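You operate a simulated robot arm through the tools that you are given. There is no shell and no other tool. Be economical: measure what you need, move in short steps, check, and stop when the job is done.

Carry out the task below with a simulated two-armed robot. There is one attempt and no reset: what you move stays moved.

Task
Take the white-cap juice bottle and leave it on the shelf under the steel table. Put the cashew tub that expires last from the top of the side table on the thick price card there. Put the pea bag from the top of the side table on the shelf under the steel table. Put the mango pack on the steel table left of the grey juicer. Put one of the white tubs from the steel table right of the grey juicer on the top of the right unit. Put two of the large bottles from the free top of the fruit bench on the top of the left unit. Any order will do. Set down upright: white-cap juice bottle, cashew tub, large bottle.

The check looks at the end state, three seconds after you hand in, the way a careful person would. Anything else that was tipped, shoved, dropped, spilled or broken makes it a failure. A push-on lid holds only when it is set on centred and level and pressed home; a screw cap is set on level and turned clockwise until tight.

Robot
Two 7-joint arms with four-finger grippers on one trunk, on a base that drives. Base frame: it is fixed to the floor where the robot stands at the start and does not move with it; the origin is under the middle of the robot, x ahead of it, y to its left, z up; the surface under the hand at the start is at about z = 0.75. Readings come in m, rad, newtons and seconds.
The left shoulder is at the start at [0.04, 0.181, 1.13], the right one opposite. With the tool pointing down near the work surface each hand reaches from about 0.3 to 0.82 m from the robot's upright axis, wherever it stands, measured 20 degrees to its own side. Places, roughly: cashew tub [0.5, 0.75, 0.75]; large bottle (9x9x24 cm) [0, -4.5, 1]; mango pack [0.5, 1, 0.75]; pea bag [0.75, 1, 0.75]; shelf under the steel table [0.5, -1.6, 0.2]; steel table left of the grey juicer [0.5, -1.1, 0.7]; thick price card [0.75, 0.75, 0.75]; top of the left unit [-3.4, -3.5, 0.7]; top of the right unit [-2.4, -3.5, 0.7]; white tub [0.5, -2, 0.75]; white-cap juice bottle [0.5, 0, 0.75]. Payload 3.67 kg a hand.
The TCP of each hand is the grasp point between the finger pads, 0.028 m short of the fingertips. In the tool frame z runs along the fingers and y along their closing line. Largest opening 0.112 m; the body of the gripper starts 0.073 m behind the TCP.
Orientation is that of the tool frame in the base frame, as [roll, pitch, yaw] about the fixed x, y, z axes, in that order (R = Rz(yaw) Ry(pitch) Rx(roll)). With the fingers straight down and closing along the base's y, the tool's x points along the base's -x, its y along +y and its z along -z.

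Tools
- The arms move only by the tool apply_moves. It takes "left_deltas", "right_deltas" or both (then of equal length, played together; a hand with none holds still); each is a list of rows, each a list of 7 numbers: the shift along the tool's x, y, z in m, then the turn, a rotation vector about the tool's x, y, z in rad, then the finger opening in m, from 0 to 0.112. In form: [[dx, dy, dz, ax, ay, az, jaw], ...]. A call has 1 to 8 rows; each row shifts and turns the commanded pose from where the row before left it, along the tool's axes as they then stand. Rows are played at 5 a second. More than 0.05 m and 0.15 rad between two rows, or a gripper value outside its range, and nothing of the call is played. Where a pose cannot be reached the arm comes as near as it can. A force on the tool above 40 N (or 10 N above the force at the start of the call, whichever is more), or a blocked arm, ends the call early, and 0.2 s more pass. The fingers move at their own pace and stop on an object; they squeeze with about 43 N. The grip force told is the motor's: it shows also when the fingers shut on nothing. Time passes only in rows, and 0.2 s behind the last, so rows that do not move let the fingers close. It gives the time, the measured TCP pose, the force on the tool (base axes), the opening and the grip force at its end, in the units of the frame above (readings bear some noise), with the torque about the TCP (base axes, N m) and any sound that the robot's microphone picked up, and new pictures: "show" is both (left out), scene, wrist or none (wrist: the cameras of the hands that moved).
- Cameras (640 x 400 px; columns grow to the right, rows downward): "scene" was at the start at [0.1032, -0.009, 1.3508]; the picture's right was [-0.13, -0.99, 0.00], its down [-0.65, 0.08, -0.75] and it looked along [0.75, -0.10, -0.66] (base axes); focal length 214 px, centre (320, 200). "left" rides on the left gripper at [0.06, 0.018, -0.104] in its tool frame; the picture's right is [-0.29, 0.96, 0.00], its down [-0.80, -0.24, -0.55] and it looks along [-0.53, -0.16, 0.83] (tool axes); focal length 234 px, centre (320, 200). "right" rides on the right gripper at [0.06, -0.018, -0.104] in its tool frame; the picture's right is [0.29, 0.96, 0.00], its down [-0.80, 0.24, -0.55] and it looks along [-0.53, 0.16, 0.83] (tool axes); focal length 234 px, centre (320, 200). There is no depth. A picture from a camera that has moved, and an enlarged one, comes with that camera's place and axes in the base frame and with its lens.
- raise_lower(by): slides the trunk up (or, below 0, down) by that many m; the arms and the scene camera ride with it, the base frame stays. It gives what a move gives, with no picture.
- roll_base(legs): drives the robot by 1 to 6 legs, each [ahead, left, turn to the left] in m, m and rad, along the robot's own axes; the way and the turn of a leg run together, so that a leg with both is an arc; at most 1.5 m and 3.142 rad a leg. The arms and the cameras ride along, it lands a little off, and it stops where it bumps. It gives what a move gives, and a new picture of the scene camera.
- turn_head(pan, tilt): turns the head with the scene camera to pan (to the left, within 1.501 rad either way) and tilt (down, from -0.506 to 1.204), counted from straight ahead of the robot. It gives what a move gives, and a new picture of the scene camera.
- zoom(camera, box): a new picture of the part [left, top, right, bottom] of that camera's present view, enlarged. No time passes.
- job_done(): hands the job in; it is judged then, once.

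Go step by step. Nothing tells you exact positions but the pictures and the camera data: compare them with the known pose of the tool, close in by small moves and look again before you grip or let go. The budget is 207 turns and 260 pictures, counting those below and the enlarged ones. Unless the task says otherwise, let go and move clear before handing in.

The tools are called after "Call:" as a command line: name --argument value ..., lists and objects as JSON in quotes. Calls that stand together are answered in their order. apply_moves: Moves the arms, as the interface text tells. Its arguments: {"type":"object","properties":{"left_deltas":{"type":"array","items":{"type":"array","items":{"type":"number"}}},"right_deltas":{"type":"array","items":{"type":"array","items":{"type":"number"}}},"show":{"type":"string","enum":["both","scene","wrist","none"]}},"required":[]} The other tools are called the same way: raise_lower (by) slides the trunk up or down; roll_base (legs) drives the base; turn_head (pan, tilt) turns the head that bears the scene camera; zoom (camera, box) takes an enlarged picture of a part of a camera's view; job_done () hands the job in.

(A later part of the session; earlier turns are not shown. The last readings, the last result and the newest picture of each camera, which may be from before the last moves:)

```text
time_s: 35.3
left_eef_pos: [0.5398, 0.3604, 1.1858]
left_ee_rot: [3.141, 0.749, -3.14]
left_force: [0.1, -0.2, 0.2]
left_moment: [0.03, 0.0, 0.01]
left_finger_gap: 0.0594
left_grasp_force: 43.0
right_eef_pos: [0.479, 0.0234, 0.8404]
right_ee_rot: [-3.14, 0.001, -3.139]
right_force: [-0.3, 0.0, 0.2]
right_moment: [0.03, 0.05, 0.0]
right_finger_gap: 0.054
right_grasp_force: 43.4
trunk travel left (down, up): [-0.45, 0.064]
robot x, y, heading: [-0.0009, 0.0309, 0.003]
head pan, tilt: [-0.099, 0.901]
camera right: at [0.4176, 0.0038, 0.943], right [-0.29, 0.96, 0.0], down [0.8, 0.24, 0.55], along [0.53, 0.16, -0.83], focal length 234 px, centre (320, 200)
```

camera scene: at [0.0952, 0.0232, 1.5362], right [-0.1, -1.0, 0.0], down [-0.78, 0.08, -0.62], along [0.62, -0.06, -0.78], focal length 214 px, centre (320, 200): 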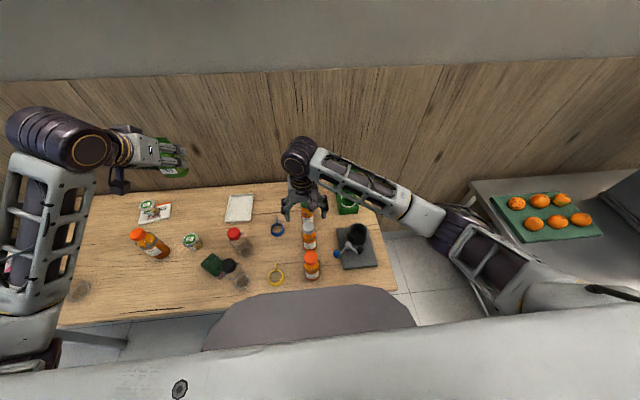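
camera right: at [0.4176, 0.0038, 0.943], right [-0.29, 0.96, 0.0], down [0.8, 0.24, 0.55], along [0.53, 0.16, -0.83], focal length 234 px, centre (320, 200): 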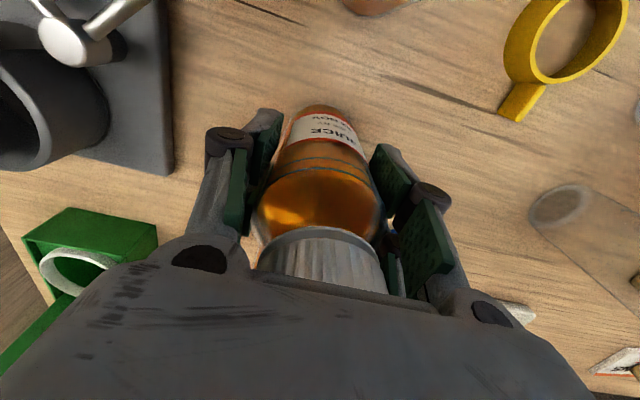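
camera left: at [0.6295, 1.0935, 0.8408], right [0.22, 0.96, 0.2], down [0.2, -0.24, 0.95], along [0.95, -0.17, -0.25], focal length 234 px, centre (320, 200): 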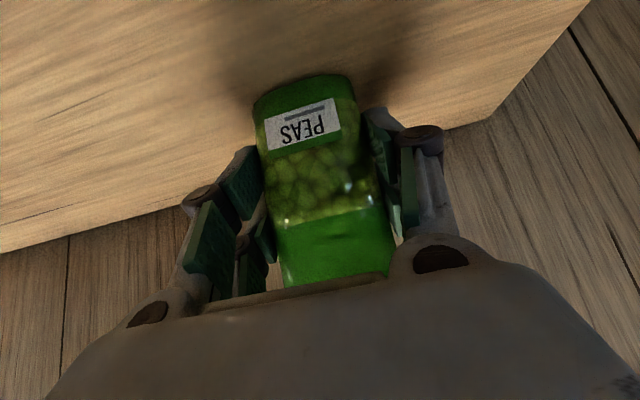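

Gripped on the body. I lift it well clear.

Call:
apply_moves --right_deltas '[[0, 0, -0.04, 0, 0, 0, 0.03], [0, 0, -0.05, 0, 0, 0, 0.03], [0, 0, -0.05, 0, 0, 0, 0.03], [0, 0, -0.05, 0, 0, 0, 0.03], [0, 0, -0.05, 0, 0, 0, 0.03], [0, 0, -0.03, 0, 0, 0, 0.03], [0, 0, 0, 0, 0, 0, 0.03]]' --show "both"

```text
time_s: 36.9
left_eef_pos: [0.5406, 0.3608, 1.1846]
left_ee_rot: [3.141, 0.749, 3.141]
left_force: [-0.1, 0.2, -1.0]
left_moment: [-0.01, 0.0, -0.01]
left_finger_gap: 0.0593
left_grasp_force: 42.8
right_eef_pos: [0.481, 0.0233, 1.108]
right_ee_rot: [3.141, -0.002, 3.14]
right_force: [0.0, 0.4, -3.1]
right_moment: [-0.05, 0.02, -0.03]
right_finger_gap: 0.0542
right_grasp_force: 43.5
trunk travel left (down, up): [-0.45, 0.064]
robot x, y, heading: [0.0019, 0.0267, 0.001]
head pan, tilt: [-0.099, 0.901]
camera scene: at [0.0958, 0.0228, 1.5361], right [-0.1, -1.0, 0.0], down [-0.78, 0.08, -0.62], along [0.62, -0.06, -0.78], focal length 214 px, centre (320, 200)
camera right: at [0.4205, 0.0038, 1.2122], right [-0.29, 0.96, 0.0], down [0.8, 0.24, 0.55], along [0.53, 0.16, -0.83], focal length 234 px, centre (320, 200)
```

scene: 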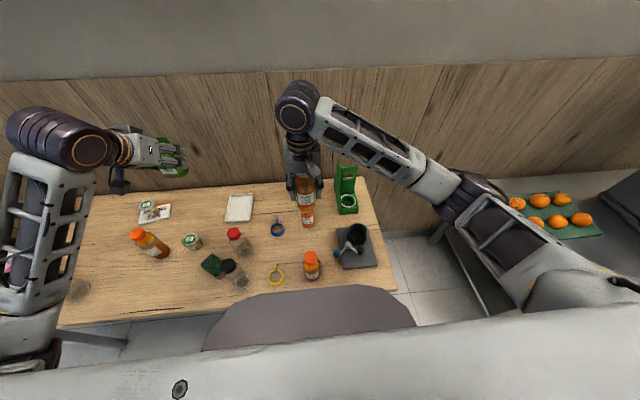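
right: 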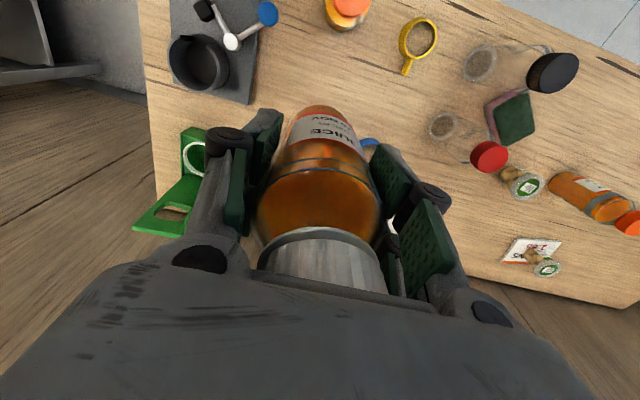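

Both items are held. I back up a bit and drive right to the steel table, then look.

Call:
roll_base --legs '[[-0.3, 0, 0], [0, -1.0, 0]]'

Call:
turn_head --pan -0.3 --tilt 0.7

```text
time_s: 44.0
left_eef_pos: [0.2441, -0.6543, 1.1853]
left_ee_rot: [-3.14, 0.75, -3.138]
left_force: [-0.2, -0.1, -1.7]
left_moment: [-0.01, -0.02, 0.03]
left_finger_gap: 0.0594
left_grasp_force: 43.3
right_eef_pos: [0.1853, -0.9907, 1.1095]
right_ee_rot: [-3.141, 0.001, -3.138]
right_force: [-0.2, -0.2, -2.5]
right_moment: [0.01, 0.0, 0.0]
right_finger_gap: 0.0538
right_grasp_force: 43.2
trunk travel left (down, up): [-0.45, 0.064]
robot x, y, heading: [-0.292, -0.9876, 0.001]
head pan, tilt: [-0.099, 0.901]
camera scene: at [-0.1995, -0.9926, 1.5361], right [-0.1, -1.0, 0.0], down [-0.78, 0.08, -0.62], along [0.62, -0.06, -0.78], focal length 214 px, centre (320, 200)
```

scene: 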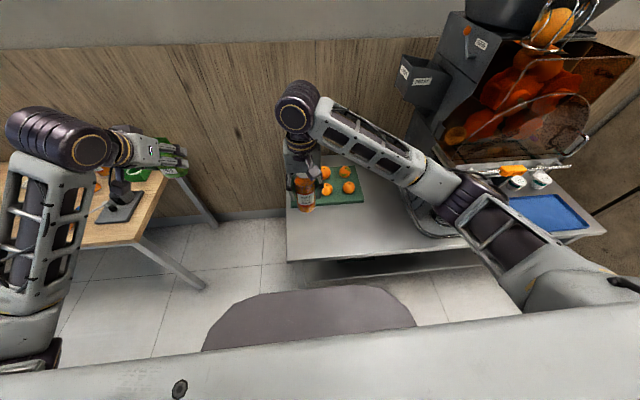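

```text
time_s: 44.7
left_eef_pos: [0.2443, -0.6547, 1.1836]
left_ee_rot: [3.141, 0.749, -3.14]
left_force: [0.3, -1.0, 0.3]
left_moment: [-0.05, 0.03, -0.03]
left_finger_gap: 0.0591
left_grasp_force: 43.7
right_eef_pos: [0.1851, -0.993, 1.1088]
right_ee_rot: [-3.14, 0.001, -3.138]
right_force: [0.7, -0.4, -2.7]
right_moment: [-0.03, 0.01, -0.01]
right_finger_gap: 0.0537
right_grasp_force: 43.0
trunk travel left (down, up): [-0.45, 0.064]
robot x, y, heading: [-0.2966, -0.9885, 0.007]
head pan, tilt: [-0.3, 0.7]
camera scene: at [-0.1934, -1.0108, 1.5522], right [-0.29, -0.96, 0.0], down [-0.62, 0.19, -0.76], along [0.73, -0.22, -0.65], focal length 214 px, centre (320, 200)
```

scene: 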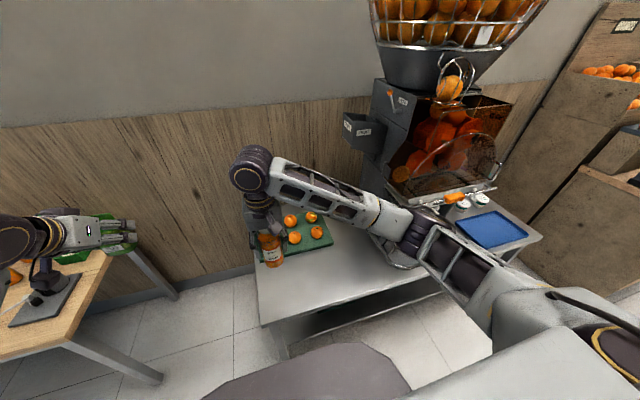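

The steel table runs from y≈-0.89 with its front edge at x≈0.15. I set the bottle on its free front-left area so I can regrasp it tilted.

Call:
apply_moves --right_deltas '[[-0.0145, -0.004, 0.041, 0, 0, 0, 0.03], [-0.0145, -0.004, 0.041, 0, 0, 0, 0.03], [-0.0145, -0.004, 0.041, 0, 0, 0, 0.03], [-0.0145, -0.004, 0.041, 0, 0, 0, 0.03], [-0.0145, -0.004, 0.041, 0, 0, 0, 0.03], [-0.0145, -0.004, 0.041, 0, 0, 0, 0.03], [0, 0, 0, 0, 0, 0, 0.03]]' --show "both"

```text
time_s: 46.3
left_eef_pos: [0.2437, -0.6541, 1.1839]
left_ee_rot: [3.142, 0.748, -3.141]
left_force: [-0.3, -0.4, -0.1]
left_moment: [-0.02, -0.01, -0.01]
left_finger_gap: 0.0593
left_grasp_force: 43.3
right_eef_pos: [0.2737, -1.0153, 0.86]
right_ee_rot: [3.141, -0.001, -3.138]
right_force: [0.0, -0.2, -3.0]
right_moment: [-0.01, -0.01, -0.02]
right_finger_gap: 0.0539
right_grasp_force: 43.2
trunk travel left (down, up): [-0.45, 0.064]
robot x, y, heading: [-0.2929, -0.9874, 0.004]
head pan, tilt: [-0.3, 0.7]
camera scene: at [-0.1937, -1.0107, 1.5523], right [-0.29, -0.96, 0.0], down [-0.62, 0.19, -0.76], along [0.73, -0.22, -0.64], focal length 214 px, centre (320, 200)
camera right: at [0.2123, -1.0356, 0.9639], right [-0.29, 0.96, 0.0], down [0.8, 0.24, 0.55], along [0.53, 0.16, -0.83], focal length 234 px, centre (320, 200)
```

scene: 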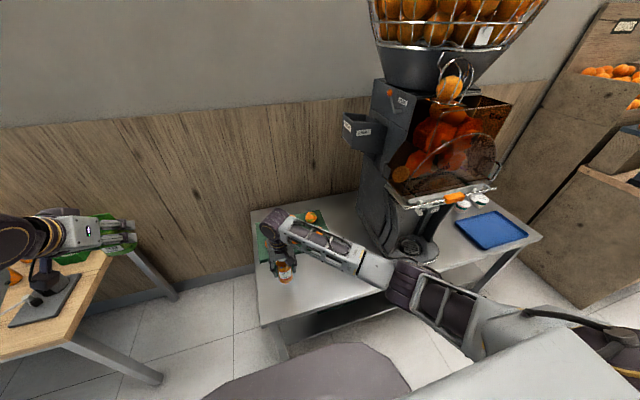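
right: 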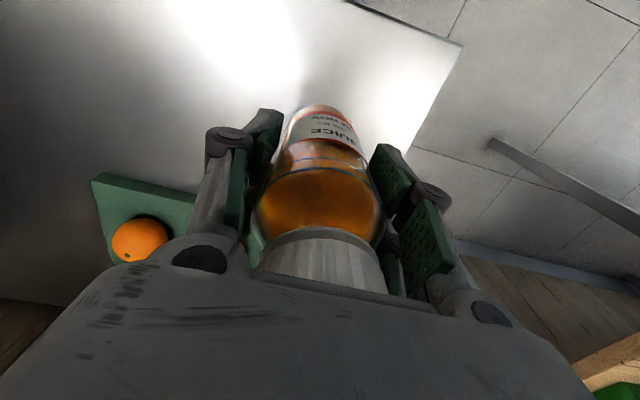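

Call:
apply_moves --right_deltas '[[0, 0, 0.008, 0, 0, 0, 0.03], [0, 0, 0.008, 0, 0, 0, 0.03], [0, 0, 0.006, 0, 0, 0, 0.03], [0, 0, 0, 0, 0, 0, 0.03]]' --show "none"

Call:
zoom --camera "scene" --box '[240, 200, 336, 340]'

```text
time_s: 47.3
left_eef_pos: [0.2436, -0.6545, 1.1847]
left_ee_rot: [3.141, 0.749, -3.137]
left_force: [-0.2, 0.6, 0.4]
left_moment: [-0.01, 0.02, 0.01]
left_finger_gap: 0.0594
left_grasp_force: 42.4
right_eef_pos: [0.2717, -1.0167, 0.8393]
right_ee_rot: [3.141, 0.0, -3.138]
right_force: [0.9, 0.5, -2.3]
right_moment: [-0.02, 0.01, 0.03]
right_finger_gap: 0.0538
right_grasp_force: 43.5
trunk travel left (down, up): [-0.45, 0.064]
robot x, y, heading: [-0.2943, -0.989, -0.001]
head pan, tilt: [-0.3, 0.7]
```

```text
2.86 times, centred on (288, 270) of scene
camera zoom: at [-0.1933, -1.0105, 1.5523], right [-0.29, -0.96, 0.0], down [-0.62, 0.19, -0.76], along [0.73, -0.22, -0.64], focal length 613 px, centre (411, 0)
```

zoom: 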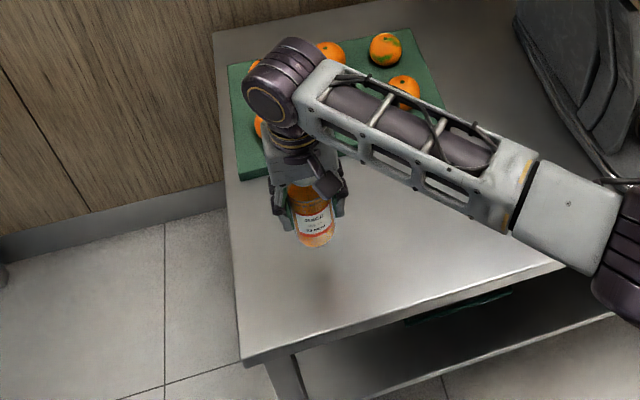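

Call:
apply_moves --right_deltas '[[0, 0, 0.012, 0, 0, 0, 0.03], [0, 0, 0.012, 0, 0, 0, 0.03], [0, 0, 0.008, 0, 0, 0, 0.03], [0, 0, 0, 0, 0, 0, 0.03]]' --show "none"

Call:
apply_moves --right_deltas '[[0, 0, 0.005, 0, 0, 0, 0.03], [0, 0, 0.005, 0, 0, 0, 0.03], [0, 0, 0, 0, 0, 0, 0.03]]' --show "wrist"

Call:
zoom --camera "scene" --box '[240, 200, 336, 340]'

```text
time_s: 48.3
left_eef_pos: [0.2454, -0.6538, 1.1844]
left_ee_rot: [3.141, 0.749, -3.137]
left_force: [0.2, 0.1, 0.0]
left_moment: [0.02, -0.02, 0.0]
left_finger_gap: 0.0593
left_grasp_force: 43.1
right_eef_pos: [0.2728, -1.0167, 0.8082]
right_ee_rot: [3.141, 0.0, -3.138]
right_force: [0.1, 0.0, -3.1]
right_moment: [0.02, 0.01, 0.04]
right_finger_gap: 0.0538
right_grasp_force: 43.2
trunk travel left (down, up): [-0.45, 0.064]
robot x, y, heading: [-0.2975, -0.9864, 0.004]
head pan, tilt: [-0.3, 0.7]
```

```text
time_s: 49.1
left_eef_pos: [0.2454, -0.6529, 1.185]
left_ee_rot: [-3.141, 0.749, -3.141]
left_force: [-0.3, 0.4, -0.8]
left_moment: [0.01, -0.03, 0.02]
left_finger_gap: 0.0592
left_grasp_force: 42.5
right_eef_pos: [0.2719, -1.0149, 0.7992]
right_ee_rot: [-3.141, 0.0, -3.14]
right_force: [0.3, -0.1, -2.4]
right_moment: [0.02, -0.03, -0.03]
right_finger_gap: 0.0539
right_grasp_force: 43.0
trunk travel left (down, up): [-0.45, 0.064]
robot x, y, heading: [-0.2964, -0.9894, 0.006]
head pan, tilt: [-0.3, 0.7]
camera right: at [0.2118, -1.0344, 0.902], right [-0.29, 0.96, 0.0], down [0.8, 0.24, 0.55], along [0.53, 0.16, -0.83], focal length 234 px, centre (320, 200)
```

right: 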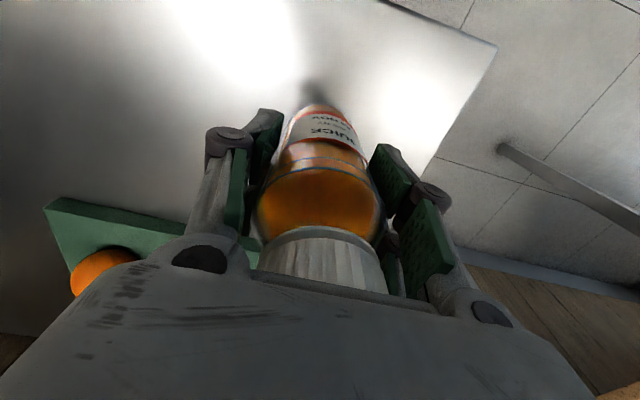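

```text
2.86 times, centred on (288, 270) of scene
camera zoom: at [-0.1934, -1.0106, 1.5523], right [-0.29, -0.96, 0.0], down [-0.62, 0.19, -0.76], along [0.73, -0.22, -0.64], focal length 613 px, centre (411, 0)
```

zoom: 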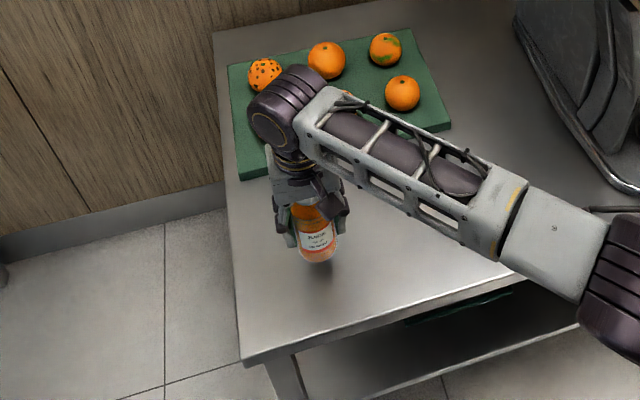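

Call:
apply_moves --right_deltas '[[0, 0, 0.004, 0, 0, 0, 0.03], [0, 0, 0.004, 0, 0, 0, 0.03], [0, 0, 0.003, 0, 0, 0, 0.03], [0, 0, 0, 0, 0, 0, 0.03]]' --show "none"

```text
time_s: 50.1
left_eef_pos: [0.2446, -0.6546, 1.1851]
left_ee_rot: [-3.141, 0.747, -3.138]
left_force: [0.3, -0.8, -1.7]
left_moment: [0.0, -0.01, -0.03]
left_finger_gap: 0.059
left_grasp_force: 42.5
right_eef_pos: [0.2733, -1.0137, 0.7878]
right_ee_rot: [3.141, 0.002, -3.138]
right_force: [-0.1, 0.4, -4.0]
right_moment: [-0.02, 0.02, 0.05]
right_finger_gap: 0.054
right_grasp_force: 43.0
trunk travel left (down, up): [-0.45, 0.064]
robot x, y, heading: [-0.294, -0.9856, 0.004]
head pan, tilt: [-0.3, 0.7]
```

Call:
apply_moves --right_deltas '[[0, 0, 0.004, 0, 0, 0, 0.03], [0, 0, 0.003, 0, 0, 0, 0.03], [0, 0, 0, 0, 0, 0, 0.03]]' --show "none"

Call:
zoom --camera "scene" --box '[260, 250, 320, 300]'

```text
time_s: 50.9
left_eef_pos: [0.2446, -0.6548, 1.1847]
left_ee_rot: [3.14, 0.748, -3.138]
left_force: [-0.6, 0.5, -0.2]
left_moment: [0.01, 0.01, -0.03]
left_finger_gap: 0.059
left_grasp_force: 43.0
right_eef_pos: [0.2723, -1.0158, 0.7813]
right_ee_rot: [3.141, -0.002, -3.138]
right_force: [0.2, -0.2, -4.2]
right_moment: [-0.02, 0.02, 0.03]
right_finger_gap: 0.0541
right_grasp_force: 43.8
trunk travel left (down, up): [-0.45, 0.064]
robot x, y, heading: [-0.2955, -0.9881, 0.008]
head pan, tilt: [-0.3, 0.7]
```

```text
8.00 times, centred on (290, 275) of scene
camera zoom: at [-0.1934, -1.0105, 1.5523], right [-0.29, -0.96, 0.0], down [-0.62, 0.19, -0.76], along [0.73, -0.22, -0.64], focal length 1716 px, centre (560, -400)
```

zoom: 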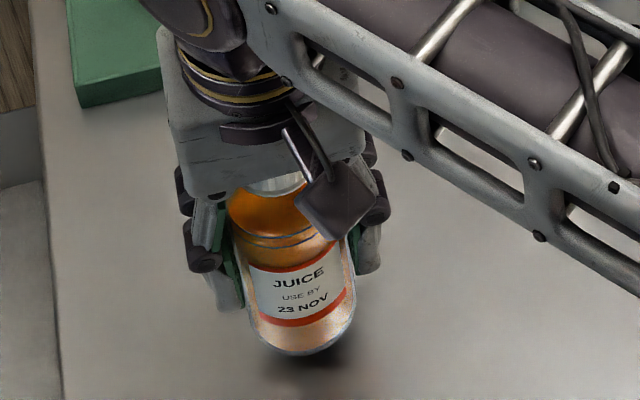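

Call:
apply_moves --right_deltas '[[0, 0, 0.004, 0, 0, 0, 0.03], [0, 0, 0.003, 0, 0, 0, 0.03], [0, 0, 0.003, 0, 0, 0, 0.03], [0, 0, 0, 0, 0, 0, 0.03]]' --show "none"

Call:
zoom --camera "scene" --box '[260, 250, 320, 300]'

```text
time_s: 51.9
left_eef_pos: [0.2448, -0.6535, 1.1856]
left_ee_rot: [-3.141, 0.747, -3.138]
left_force: [0.4, 0.4, -1.4]
left_moment: [0.0, 0.01, 0.03]
left_finger_gap: 0.059
left_grasp_force: 42.7
right_eef_pos: [0.2731, -1.0164, 0.7705]
right_ee_rot: [-3.139, 0.0, -3.137]
right_force: [-0.3, 0.3, -2.9]
right_moment: [0.02, -0.01, -0.04]
right_finger_gap: 0.0535
right_grasp_force: 42.9
trunk travel left (down, up): [-0.45, 0.064]
robot x, y, heading: [-0.2947, -0.9864, 0.004]
head pan, tilt: [-0.3, 0.7]
```

```text
8.00 times, centred on (290, 275) of scene
camera zoom: at [-0.1933, -1.0105, 1.5523], right [-0.29, -0.96, 0.0], down [-0.62, 0.19, -0.76], along [0.73, -0.22, -0.64], focal length 1716 px, centre (560, -400)
```

zoom: 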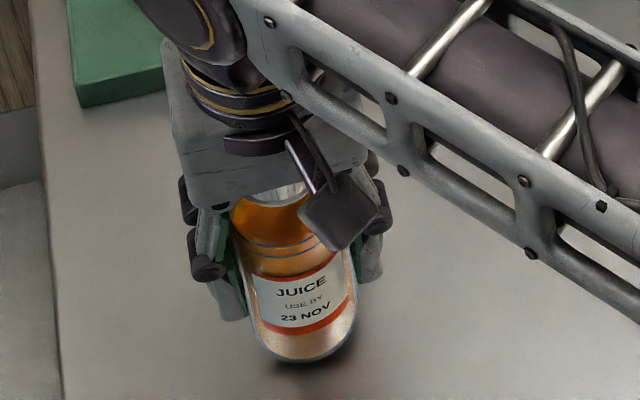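

Call:
apply_moves --right_deltas '[[0, 0, 0.004, 0, 0, 0, 0.03], [0, 0, 0.003, 0, 0, 0, 0.03], [0, 0, 0.003, 0, 0, 0, 0.03], [0, 0, 0, 0, 0, 0, 0.03]]' --show "none"

Call:
zoom --camera "scene" --box '[260, 250, 320, 300]'

```text
time_s: 52.9
left_eef_pos: [0.2445, -0.6544, 1.1853]
left_ee_rot: [-3.141, 0.748, -3.139]
left_force: [1.2, 1.2, -0.3]
left_moment: [0.0, -0.02, 0.01]
left_finger_gap: 0.0594
left_grasp_force: 42.6
right_eef_pos: [0.2736, -1.0153, 0.7595]
right_ee_rot: [3.141, 0.0, -3.138]
right_force: [0.7, 0.1, -2.9]
right_moment: [-0.01, -0.05, -0.01]
right_finger_gap: 0.0538
right_grasp_force: 42.6
trunk travel left (down, up): [-0.45, 0.064]
robot x, y, heading: [-0.2939, -0.989, 0.005]
head pan, tilt: [-0.3, 0.7]
```

```text
8.00 times, centred on (290, 275) of scene
camera zoom: at [-0.1933, -1.0105, 1.5523], right [-0.29, -0.96, 0.0], down [-0.62, 0.19, -0.76], along [0.73, -0.22, -0.64], focal length 1716 px, centre (560, -400)
```

zoom: 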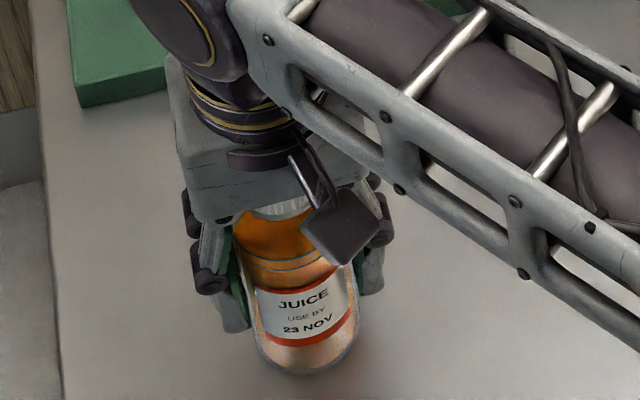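

Call:
apply_moves --right_deltas '[[0, 0, 0.003, 0, 0, 0, 0.03], [0, 0, 0.003, 0, 0, 0, 0.03], [0, 0, 0, 0, 0, 0, 0.03]]' --show "none"

Call:
apply_moves --right_deltas '[[0, 0, 0.003, 0, 0, 0, 0.03], [0, 0, 0.003, 0, 0, 0, 0.03], [0, 0, 0, 0, 0, 0, 0.03]]' --show "none"

Call:
zoom --camera "scene" --box '[260, 250, 320, 300]'

```text
time_s: 53.7
left_eef_pos: [0.2428, -0.6547, 1.1863]
left_ee_rot: [3.14, 0.749, -3.139]
left_force: [1.0, -0.1, -0.4]
left_moment: [-0.03, 0.0, -0.02]
left_finger_gap: 0.0594
left_grasp_force: 42.9
right_eef_pos: [0.2744, -1.0166, 0.757]
right_ee_rot: [3.141, 0.006, -3.141]
right_force: [4.0, -5.7, 29.7]
right_moment: [-0.22, -0.28, -0.02]
right_finger_gap: 0.0541
right_grasp_force: 43.0
trunk travel left (down, up): [-0.45, 0.064]
robot x, y, heading: [-0.2972, -0.988, 0.005]
head pan, tilt: [-0.3, 0.7]
```

```text
time_s: 54.1
left_eef_pos: [0.2435, -0.6539, 1.1847]
left_ee_rot: [3.14, 0.75, -3.14]
left_force: [0.0, -0.6, -1.8]
left_moment: [0.0, 0.0, -0.02]
left_finger_gap: 0.0594
left_grasp_force: 42.9
right_eef_pos: [0.2767, -1.015, 0.7554]
right_ee_rot: [3.139, 0.011, -3.14]
right_force: [-5.8, -2.6, 15.7]
right_moment: [0.16, 0.62, 0.14]
right_finger_gap: 0.054
right_grasp_force: 42.7
trunk travel left (down, up): [-0.45, 0.064]
robot x, y, heading: [-0.2951, -0.9903, -0.0]
head pan, tilt: [-0.3, 0.7]
stopped in row 2 (right hand): the force on the tool passed its limit at 43 N (the readings are from after the stop); the commanded pose is now the measured one
```

```text
8.00 times, centred on (290, 275) of scene
camera zoom: at [-0.1947, -1.0106, 1.5522], right [-0.29, -0.96, 0.0], down [-0.62, 0.19, -0.77], along [0.73, -0.22, -0.64], focal length 1716 px, centre (560, -400)
```

zoom: 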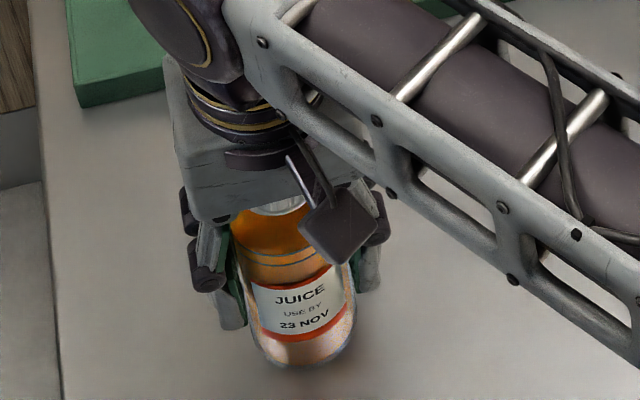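

Contact at TCP 0.757, so the tabletop is at about z 0.667. I release, lift clear and back off.

Call:
apply_moves --right_deltas '[[0, 0, -0.002, 0, 0, 0, 0.05], [0, 0, 0, 0, 0, 0, 0.08], [0, 0, 0, 0, 0, 0, 0.1], [0, 0, -0.04, 0, 0, 0, 0.1], [0, 0, -0.05, 0, 0, 0, 0.1], [0, 0, -0.03, 0, 0, 0, 0.1], [0.05, 0, 0, 0, 0, 0, 0.1], [0.05, 0, 0, 0, 0, 0, 0.1]]' --show "none"

Call:
apply_moves --right_deltas '[[0.02, 0, 0, 0, -0.15, 0, 0.1], [0, 0, 0, 0, -0.15, 0, 0.1], [0, 0, 0, 0, -0.15, 0, 0.1], [0, 0, 0, 0, -0.15, 0, 0.1], [0, 0, 0, 0, -0.15, 0, 0.1], [0, 0, 0, 0, -0.15, 0, 0.1], [0, 0, 0, 0, -0.15, 0, 0.1], [0, 0, 0, 0, 0, 0, 0.1]]' --show "both"

```text
time_s: 55.9
left_eef_pos: [0.2424, -0.6549, 1.1868]
left_ee_rot: [-3.14, 0.75, -3.139]
left_force: [-0.4, 0.0, -0.2]
left_moment: [0.01, -0.01, 0.01]
left_finger_gap: 0.0592
left_grasp_force: 43.3
right_eef_pos: [0.1731, -1.0147, 0.8775]
right_ee_rot: [3.14, 0.008, -3.14]
right_force: [0.7, 1.2, 0.5]
right_moment: [-0.01, -0.01, 0.01]
right_finger_gap: 0.0998
right_grasp_force: 0.1
trunk travel left (down, up): [-0.45, 0.064]
robot x, y, heading: [-0.2929, -0.9847, 0.007]
head pan, tilt: [-0.3, 0.7]
```

```text
time_s: 57.7
left_eef_pos: [0.2445, -0.655, 1.1861]
left_ee_rot: [3.141, 0.75, -3.14]
left_force: [1.5, 0.6, -0.6]
left_moment: [-0.01, 0.0, -0.03]
left_finger_gap: 0.0591
left_grasp_force: 42.8
right_eef_pos: [0.1644, -1.0168, 0.892]
right_ee_rot: [3.103, 1.084, 3.104]
right_force: [0.7, 0.5, 0.6]
right_moment: [0.0, 0.0, -0.01]
right_finger_gap: 0.1001
right_grasp_force: 0.1
trunk travel left (down, up): [-0.45, 0.064]
robot x, y, heading: [-0.2931, -0.9857, 0.004]
head pan, tilt: [-0.3, 0.7]
camera scene: at [-0.193, -1.0106, 1.553], right [-0.29, -0.96, 0.0], down [-0.62, 0.19, -0.76], along [0.73, -0.22, -0.64], focal length 214 px, centre (320, 200)
camera right: at [0.0435, -1.0357, 0.888], right [-0.13, 0.96, -0.24], down [-0.12, 0.22, 0.97], along [0.98, 0.15, 0.08], focal length 234 px, centre (320, 200)
```

scene: 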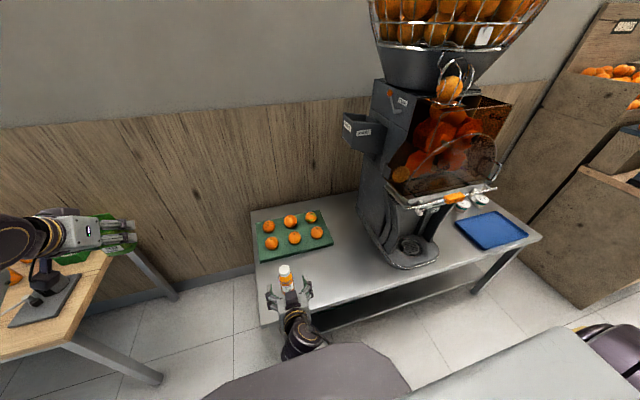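
right: 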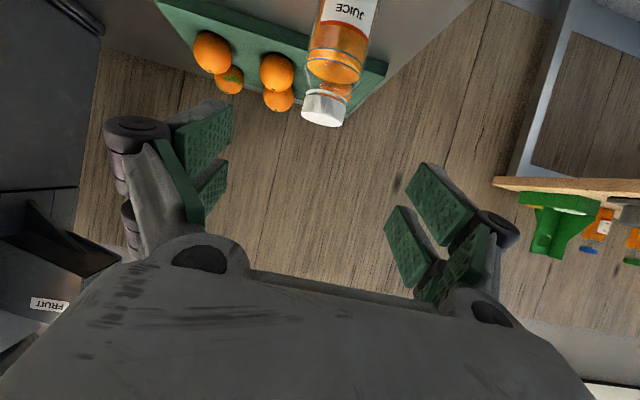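

The hand is tilted 60° in front of the bottle. I move down, then forward around it.

Call:
apply_moves --right_deltas '[[0.0383, 0, 0.022, 0, 0, 0, 0.1], [0.0383, 0, 0.022, 0, 0, 0, 0.1], [0.0383, 0, 0.022, 0, 0, 0, 0.1], [0, 0, 0, 0, 0, 0, 0.1]]' --show "both"

```text
time_s: 58.3
left_eef_pos: [0.2442, -0.6541, 1.1839]
left_ee_rot: [-3.141, 0.748, -3.14]
left_force: [-0.6, 0.7, -0.3]
left_moment: [0.0, 0.0, -0.01]
left_finger_gap: 0.0593
left_grasp_force: 42.8
right_eef_pos: [0.1898, -1.0347, 0.9238]
right_ee_rot: [2.838, 1.222, 2.829]
right_force: [-0.7, 0.1, -0.2]
right_moment: [-0.02, 0.02, -0.01]
right_finger_gap: 0.1002
right_grasp_force: 0.1
trunk travel left (down, up): [-0.45, 0.064]
robot x, y, heading: [-0.2958, -0.9854, 0.002]
head pan, tilt: [-0.3, 0.7]
stopped in row 2 (right hand): the arm was blocked; the commanded pose is now the measured one
camera scene: at [-0.1934, -1.0105, 1.5511], right [-0.29, -0.96, 0.0], down [-0.62, 0.19, -0.76], along [0.73, -0.22, -0.64], focal length 214 px, centre (320, 200)
camera right: at [0.0701, -1.0488, 0.9005], right [-0.07, 0.98, -0.17], down [-0.26, 0.15, 0.95], along [0.96, 0.11, 0.24], focal length 234 px, centre (320, 200)
```

scene: 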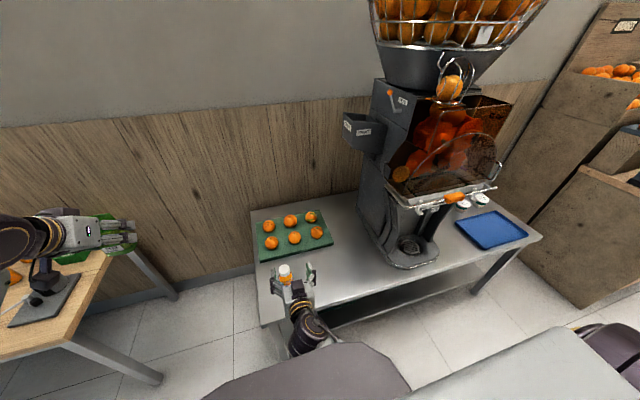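
right: 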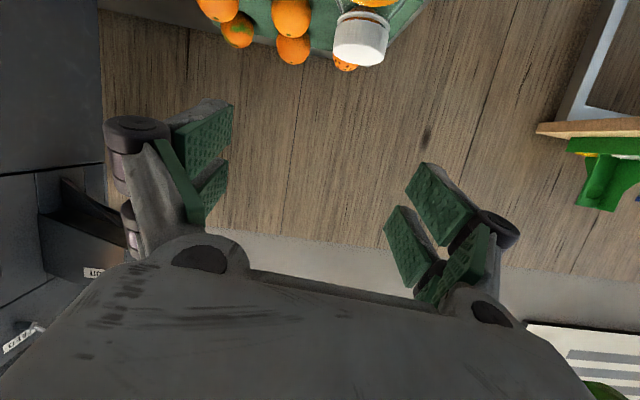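

The arm hit its wrist limits because I'm too close and too high. I back up and lower the trunk for a better posture.

Call:
roll_base --legs '[[-0.22, 0, 0]]'

Call:
raise_lower --by -0.2

Call:
apply_moves --right_deltas '[[0, 0, 0, 0, 0.085, -0.054, 0.1], [0, 0, 0, 0, 0.085, -0.054, 0.1], [0, 0, 0, 0, 0, 0, 0.1]]' --show "both"

```text
time_s: 60.0
left_eef_pos: [0.0249, -0.6537, 1.1856]
left_ee_rot: [-3.141, 0.749, -3.137]
left_force: [-0.2, -0.2, -0.3]
left_moment: [0.02, 0.0, -0.01]
left_finger_gap: 0.0591
left_grasp_force: 43.0
right_eef_pos: [-0.0303, -1.0349, 0.9242]
right_ee_rot: [2.847, 1.219, 2.836]
right_force: [-0.1, 0.1, -0.5]
right_moment: [0.02, 0.01, -0.01]
right_finger_gap: 0.1001
right_grasp_force: 0.0
trunk travel left (down, up): [-0.45, 0.064]
robot x, y, heading: [-0.5138, -0.9887, 0.006]
head pan, tilt: [-0.3, 0.7]
camera scene: at [-0.4122, -1.011, 1.5524], right [-0.29, -0.96, 0.0], down [-0.62, 0.19, -0.76], along [0.73, -0.22, -0.64], focal length 214 px, centre (320, 200)
```

scene: 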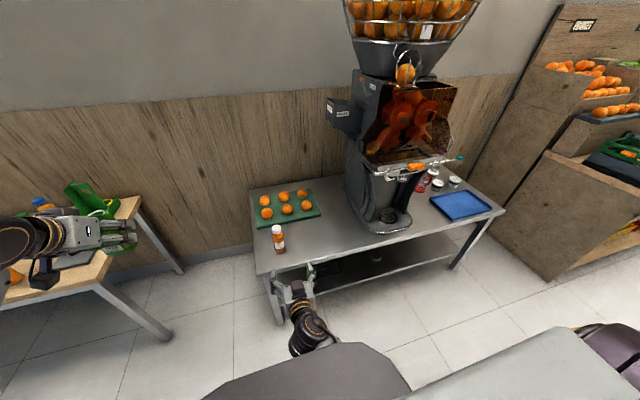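

```text
time_s: 61.7
left_eef_pos: [0.0254, -0.6542, 1.0113]
left_ee_rot: [3.141, 0.747, -3.136]
left_force: [1.1, 0.1, -0.8]
left_moment: [0.0, 0.02, -0.01]
left_finger_gap: 0.0592
left_grasp_force: 42.8
right_eef_pos: [0.029, -1.0573, 0.8816]
right_ee_rot: [2.111, 1.38, 2.086]
right_force: [0.1, 0.7, 0.2]
right_moment: [-0.01, -0.02, 0.0]
right_finger_gap: 0.1003
right_grasp_force: 0.0
trunk travel left (down, up): [-0.28, 0.234]
robot x, y, heading: [-0.5136, -0.9902, 0.004]
head pan, tilt: [-0.3, 0.7]
stopped: the arm was blocked; the commanded pose is now the measured one
```

```text
time_s: 62.5
left_eef_pos: [0.0242, -0.6535, 1.0145]
left_ee_rot: [-3.141, 0.749, -3.136]
left_force: [0.0, -0.4, -0.6]
left_moment: [-0.01, -0.02, 0.03]
left_finger_gap: 0.0594
left_grasp_force: 43.3
right_eef_pos: [0.0272, -1.0574, 0.8793]
right_ee_rot: [2.944, 1.292, 2.938]
right_force: [-0.1, 0.0, 0.6]
right_moment: [0.0, 0.0, 0.04]
right_finger_gap: 0.0999
right_grasp_force: 0.1
trunk travel left (down, up): [-0.28, 0.234]
robot x, y, heading: [-0.5128, -0.9872, 0.009]
head pan, tilt: [-0.3, 0.7]
camera scene: at [-0.4126, -1.0111, 1.3814], right [-0.29, -0.96, 0.0], down [-0.62, 0.19, -0.76], along [0.73, -0.22, -0.64], focal length 214 px, centre (320, 200)
camera right: at [-0.0901, -1.0719, 0.8501], right [-0.07, 0.97, -0.22], down [-0.32, 0.19, 0.93], along [0.95, 0.13, 0.29], focal length 234 px, centre (320, 200)
```

scene: 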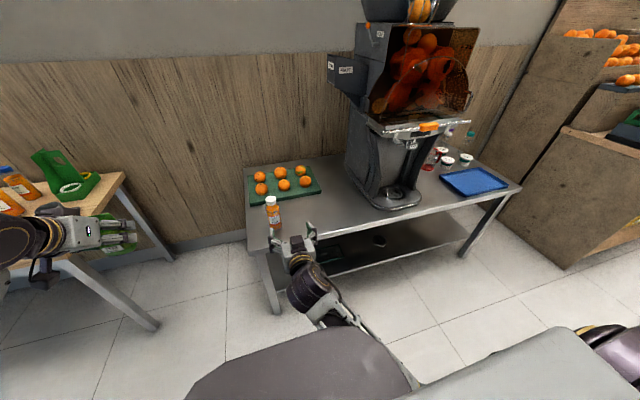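
right: 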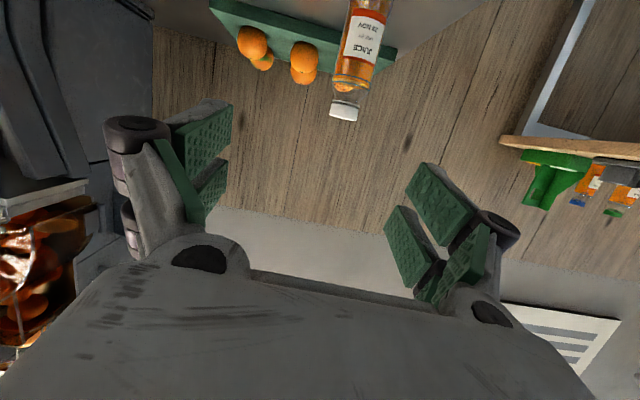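

The elbow is folded under the body. I back off more and stretch the arm forward to unfold it.

Call:
roll_base --legs '[[-0.25, 0, 0]]'

Call:
apply_moves --right_deltas '[[-0.022, 0, 0.04, 0, 0.06, -0.014, 0.1], [-0.022, 0, 0.04, 0, 0.06, -0.014, 0.1], [-0.022, 0, 0.04, 0, 0.06, -0.014, 0.1], [-0.022, 0, 0.04, 0, 0.06, -0.014, 0.1], [-0.022, 0, 0.04, 0, 0, 0, 0.1], [0, 0, 0, 0, 0, 0, 0.1]]' --show "scene"

```text
time_s: 64.3
left_eef_pos: [-0.2312, -0.6541, 1.0145]
left_ee_rot: [3.141, 0.75, -3.131]
left_force: [-0.7, 0.0, -0.6]
left_moment: [-0.01, 0.02, -0.03]
left_finger_gap: 0.0591
left_grasp_force: 42.8
right_eef_pos: [-0.2278, -1.0557, 0.8809]
right_ee_rot: [2.94, 1.293, 2.937]
right_force: [-0.1, 0.3, 1.0]
right_moment: [-0.02, 0.0, -0.01]
right_finger_gap: 0.0998
right_grasp_force: 0.0
trunk travel left (down, up): [-0.28, 0.234]
robot x, y, heading: [-0.7622, -0.9878, 0.012]
head pan, tilt: [-0.3, 0.7]
camera scene: at [-0.6684, -1.0126, 1.3815], right [-0.29, -0.96, 0.0], down [-0.62, 0.19, -0.77], along [0.73, -0.22, -0.64], focal length 214 px, centre (320, 200)
```

scene: 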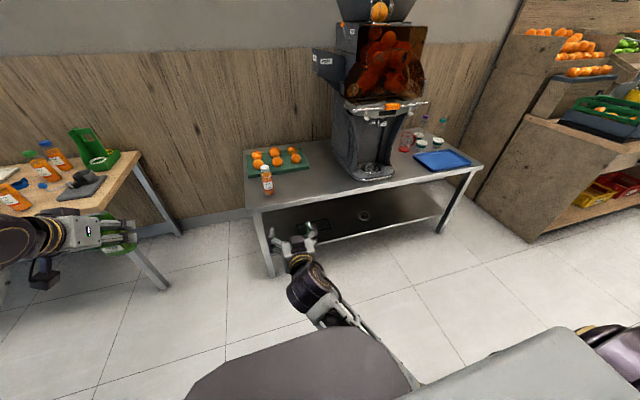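

```text
time_s: 65.4
left_eef_pos: [-0.2316, -0.6536, 1.03]
left_ee_rot: [-3.141, 0.75, -3.134]
left_force: [0.3, 0.0, -0.8]
left_moment: [-0.01, -0.03, 0.02]
left_finger_gap: 0.0592
left_grasp_force: 42.9
right_eef_pos: [-0.1222, -1.0785, 0.7779]
right_ee_rot: [-3.082, 0.857, -3.091]
right_force: [0.6, 0.4, 0.6]
right_moment: [0.02, -0.03, -0.01]
right_finger_gap: 0.0999
right_grasp_force: 0.1
trunk travel left (down, up): [-0.28, 0.234]
robot x, y, heading: [-0.7681, -0.9904, 0.003]
head pan, tilt: [-0.3, 0.7]
stopped in row 5 (right hand): the arm was blocked; the commanded pose is now the measured one
camera scene: at [-0.6681, -1.0128, 1.3981], right [-0.29, -0.96, 0.0], down [-0.62, 0.19, -0.77], along [0.73, -0.22, -0.64], focal length 214 px, centre (320, 200)
```

scene: 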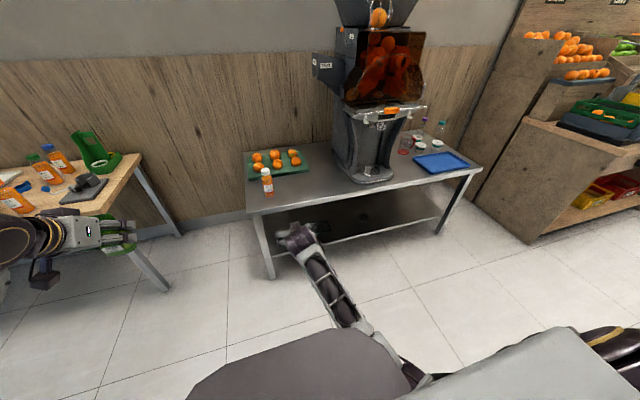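

The right elbow seems pressed against the robot's own body. I raise the trunk to free it and lift the hand.

Call:
raise_lower --by 0.2

Call:
apply_moves --right_deltas '[[-0.034, 0, -0.03, 0, 0.1, 0, 0.1], [-0.034, 0, -0.033, 0, 0.1, 0, 0.1], [-0.03, 0, -0.035, 0, 0.1, 0, 0.1], [-0.025, 0, -0.035, 0, 0.1, 0, 0.1], [-0.02, 0, -0.04, 0, 0.1, 0, 0.1], [-0.015, 0, -0.04, 0, 0.1, 0, 0.1], [-0.01, 0, -0.045, 0, 0.1, 0, 0.1], [0, 0, -0.04, 0, 0.1, 0, 0.1]]' --show "scene"

```text
time_s: 67.5
left_eef_pos: [-0.232, -0.6536, 1.214]
left_ee_rot: [-3.141, 0.749, -3.131]
left_force: [-0.1, 0.4, -0.3]
left_moment: [-0.04, -0.01, -0.01]
left_finger_gap: 0.0593
left_grasp_force: 43.2
right_eef_pos: [-0.1214, -1.0824, 0.9648]
right_ee_rot: [-3.08, 0.859, -3.092]
right_force: [0.0, 0.2, 0.0]
right_moment: [0.02, 0.02, 0.01]
right_finger_gap: 0.1002
right_grasp_force: 0.0
trunk travel left (down, up): [-0.48, 0.034]
robot x, y, heading: [-0.7645, -0.9873, 0.009]
head pan, tilt: [-0.3, 0.7]
```

```text
time_s: 69.3
left_eef_pos: [-0.2307, -0.6556, 1.2149]
left_ee_rot: [3.14, 0.75, -3.136]
left_force: [1.2, 0.1, -0.7]
left_moment: [0.03, 0.03, 0.03]
left_finger_gap: 0.0591
left_grasp_force: 43.0
right_eef_pos: [-0.027, -1.0562, 1.2721]
right_ee_rot: [-3.105, 0.062, -3.133]
right_force: [0.3, 0.2, 4.4]
right_moment: [-0.04, 0.06, 0.0]
right_finger_gap: 0.1
right_grasp_force: 0.5
right hand out of reach, approached as far as the arm can: row 6, 7, 8
trunk travel left (down, up): [-0.48, 0.034]
robot x, y, heading: [-0.7616, -0.9928, 0.009]
head pan, tilt: [-0.3, 0.7]
camera scene: at [-0.6667, -1.014, 1.5821], right [-0.29, -0.96, 0.0], down [-0.62, 0.19, -0.76], along [0.73, -0.22, -0.64], focal length 214 px, centre (320, 200)
```

scene: 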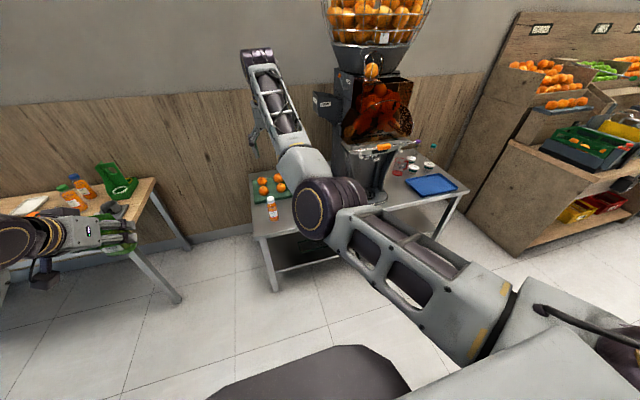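

The arm is unfolded again. Now, well extended, I tilt the tool to ~60° and then lower the trunk.

Call:
apply_moves --right_deltas '[[0, 0, 0.04, 0, -0.141, 0, 0.1], [0, 0, 0.04, 0, -0.141, 0, 0.1], [0, 0, 0, 0, -0.141, 0, 0.1], [0, 0, 0, 0, -0.141, 0, 0.1], [0, 0, 0, 0, -0.141, 0, 0.1], [0, 0, 0, 0, -0.141, 0, 0.1], [0, 0, 0, 0, -0.141, 0, 0.1], [0, 0, 0, 0, 0, 0, 0.1]]' --show "none"

Call:
raise_lower --by -0.23

Call:
zoom --camera "scene" --box '[0, 0, 640, 400]'

```text
time_s: 71.3
left_eef_pos: [-0.2316, -0.6536, 1.2127]
left_ee_rot: [-3.141, 0.748, -3.135]
left_force: [-0.2, -0.3, -0.7]
left_moment: [0.01, -0.01, 0.04]
left_finger_gap: 0.059
left_grasp_force: 42.6
right_eef_pos: [-0.0042, -1.0903, 1.2132]
right_ee_rot: [-2.984, 1.081, -3.034]
right_force: [0.4, -0.2, 0.4]
right_moment: [0.01, 0.04, -0.03]
right_finger_gap: 0.1003
right_grasp_force: 0.0
trunk travel left (down, up): [-0.48, 0.034]
robot x, y, heading: [-0.7664, -0.9935, 0.014]
head pan, tilt: [-0.3, 0.7]
stopped in row 8 (right hand): the arm was blocked; the commanded pose is now the measured one
```

```text
time_s: 73.8
left_eef_pos: [-0.2302, -0.6543, 0.9833]
left_ee_rot: [3.141, 0.747, -3.133]
left_force: [0.5, 0.0, -1.1]
left_moment: [-0.02, 0.02, 0.01]
left_finger_gap: 0.0591
left_grasp_force: 43.0
right_eef_pos: [-0.0049, -1.0909, 0.9801]
right_ee_rot: [-2.985, 1.079, -3.033]
right_force: [-0.5, -0.2, -0.3]
right_moment: [0.03, -0.05, -0.02]
right_finger_gap: 0.0999
right_grasp_force: 0.0
trunk travel left (down, up): [-0.25, 0.264]
robot x, y, heading: [-0.7676, -0.9893, 0.012]
head pan, tilt: [-0.3, 0.7]
```

```text
1.00 times, centred on (320, 200) of scene (not enlarged: the box is as wide or as high as the picture)
camera zoom: at [-0.6674, -1.0127, 1.3518], right [-0.29, -0.96, 0.0], down [-0.62, 0.19, -0.76], along [0.73, -0.22, -0.64], focal length 214 px, centre (320, 200)
```

zoom: 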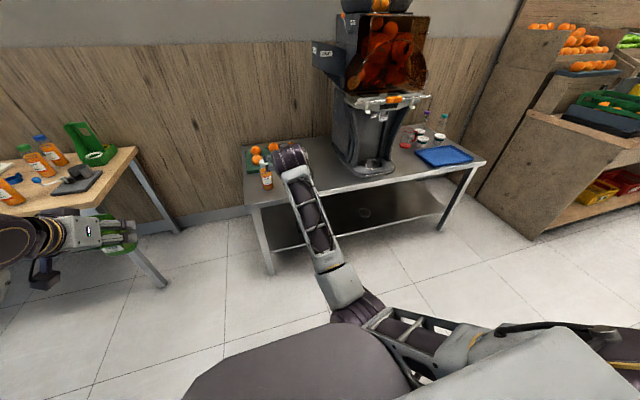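

Tilting 60° drives this arm to its limits, while 45° worked on the left. I reset the right arm to a posture mirroring the left one.

Call:
apply_moves --right_deltas '[[0, 0, -0.04, 0, 0.15, 0, 0.1], [0, 0, -0.04, 0, 0.15, 0, 0.1], [0, 0, -0.04, 0, 0.15, 0, 0.1], [0.03, -0.03, -0.02, 0, 0.15, 0, 0.1], [0.03, -0.03, -0.02, 0, 0.15, 0, 0.1], [0.03, -0.03, 0, 0, 0.15, 0, 0.1], [0.03, -0.03, 0, 0, 0.15, 0, 0.1], [0, -0.03, 0, 0, 0, 0, 0.1]]' --show "scene"

```text
time_s: 75.6
left_eef_pos: [-0.2322, -0.6538, 0.9844]
left_ee_rot: [-3.141, 0.75, -3.133]
left_force: [-0.7, -0.6, -1.1]
left_moment: [0.02, -0.01, 0.0]
left_finger_gap: 0.0593
left_grasp_force: 42.8
right_eef_pos: [-0.0772, -1.2526, 0.9206]
right_ee_rot: [-3.075, 0.034, 3.118]
right_force: [-0.5, 0.0, 1.0]
right_moment: [0.0, 0.02, 0.03]
right_finger_gap: 0.0998
right_grasp_force: 0.2
right hand out of reach, approached as far as the arm can: row 4, 5, 6, 7
trunk travel left (down, up): [-0.25, 0.264]
robot x, y, heading: [-0.7696, -0.9881, 0.009]
head pan, tilt: [-0.3, 0.7]
camera scene: at [-0.668, -1.0126, 1.3519], right [-0.29, -0.96, 0.0], down [-0.62, 0.19, -0.77], along [0.73, -0.22, -0.64], focal length 214 px, centre (320, 200)
```

scene: 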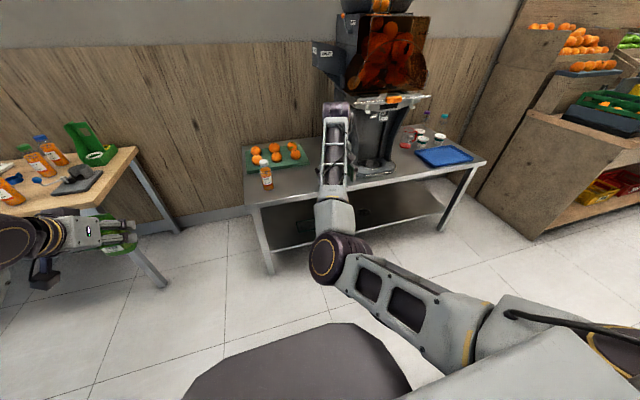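

Call:
apply_moves --right_deltas '[[0.038, -0.006, -0.024, 0, 0, 0, 0.1], [0.038, -0.006, -0.024, 0, 0, 0, 0.1], [0.038, -0.006, -0.024, 0, 0, 0, 0.1], [0.038, -0.006, -0.024, 0, 0, 0, 0.1], [0.038, -0.006, -0.024, -0.03, 0.03, 0, 0.1], [0, 0, 0, -0.03, 0, 0, 0.1]]' --show "scene"

```text
time_s: 77.0
left_eef_pos: [-0.2309, -0.6538, 0.9839]
left_ee_rot: [-3.141, 0.75, -3.131]
left_force: [-0.3, -0.8, -0.6]
left_moment: [0.01, 0.03, 0.0]
left_finger_gap: 0.0592
left_grasp_force: 42.8
right_eef_pos: [-0.1263, -1.3628, 0.9616]
right_ee_rot: [-3.136, 0.005, 3.115]
right_force: [0.0, 1.1, -0.6]
right_moment: [-0.01, -0.07, -0.01]
right_finger_gap: 0.1
right_grasp_force: 0.1
right hand out of reach, approached as far as the arm can: row 1, 2, 3, 4, 5
trunk travel left (down, up): [-0.25, 0.264]
robot x, y, heading: [-0.7699, -0.9907, 0.008]
head pan, tilt: [-0.3, 0.7]
camera scene: at [-0.667, -1.0127, 1.3518], right [-0.29, -0.96, 0.0], down [-0.62, 0.19, -0.76], along [0.73, -0.22, -0.64], focal length 214 px, centre (320, 200)
```

scene: 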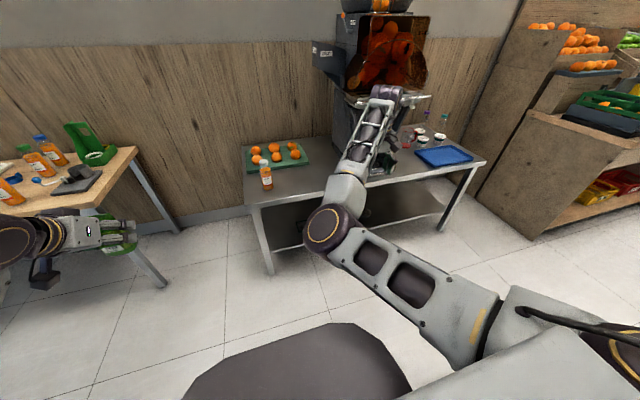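

The elbow swung to the inner side. I move the hand back toward its starting position relative to the robot to restore the elbow-out posture.

Call:
apply_moves --right_deltas '[[0.01, 0.045, -0.01, 0, 0, 0, 0.1], [0.01, 0.045, -0.01, 0, 0, 0, 0.1], [0.01, 0.045, -0.01, 0, 0, 0, 0.1], [0.015, 0.045, -0.01, 0, 0, 0, 0.1], [0.015, 0.045, -0.01, 0, 0, 0, 0.1], [0.015, 0.045, -0.01, 0, 0, 0, 0.1], [0.015, 0.045, -0.01, 0, 0, 0, 0.1], [0.015, 0.045, -0.01, 0, 0, 0, 0.1]]' --show "scene"

```text
time_s: 78.8
left_eef_pos: [-0.2314, -0.6529, 0.9829]
left_ee_rot: [-3.14, 0.749, -3.134]
left_force: [0.4, 0.0, -0.8]
left_moment: [0.03, 0.02, 0.0]
left_finger_gap: 0.0592
left_grasp_force: 43.0
right_eef_pos: [-0.036, -1.0615, 0.9796]
right_ee_rot: [-3.131, 0.005, 3.115]
right_force: [0.4, 0.5, 0.3]
right_moment: [0.0, 0.01, 0.01]
right_finger_gap: 0.0999
right_grasp_force: 0.2
right hand out of reach, approached as far as the arm can: row 1, 2, 3, 4, 5, 6, 7, 8
trunk travel left (down, up): [-0.25, 0.264]
robot x, y, heading: [-0.7642, -0.9893, 0.007]
head pan, tilt: [-0.3, 0.7]
camera scene: at [-0.6675, -1.0115, 1.3519], right [-0.29, -0.96, 0.0], down [-0.62, 0.18, -0.77], along [0.73, -0.22, -0.64], focal length 214 px, centre (320, 200)
```

scene: 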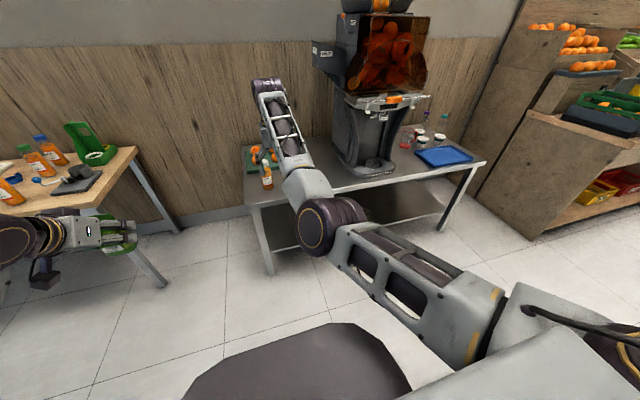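

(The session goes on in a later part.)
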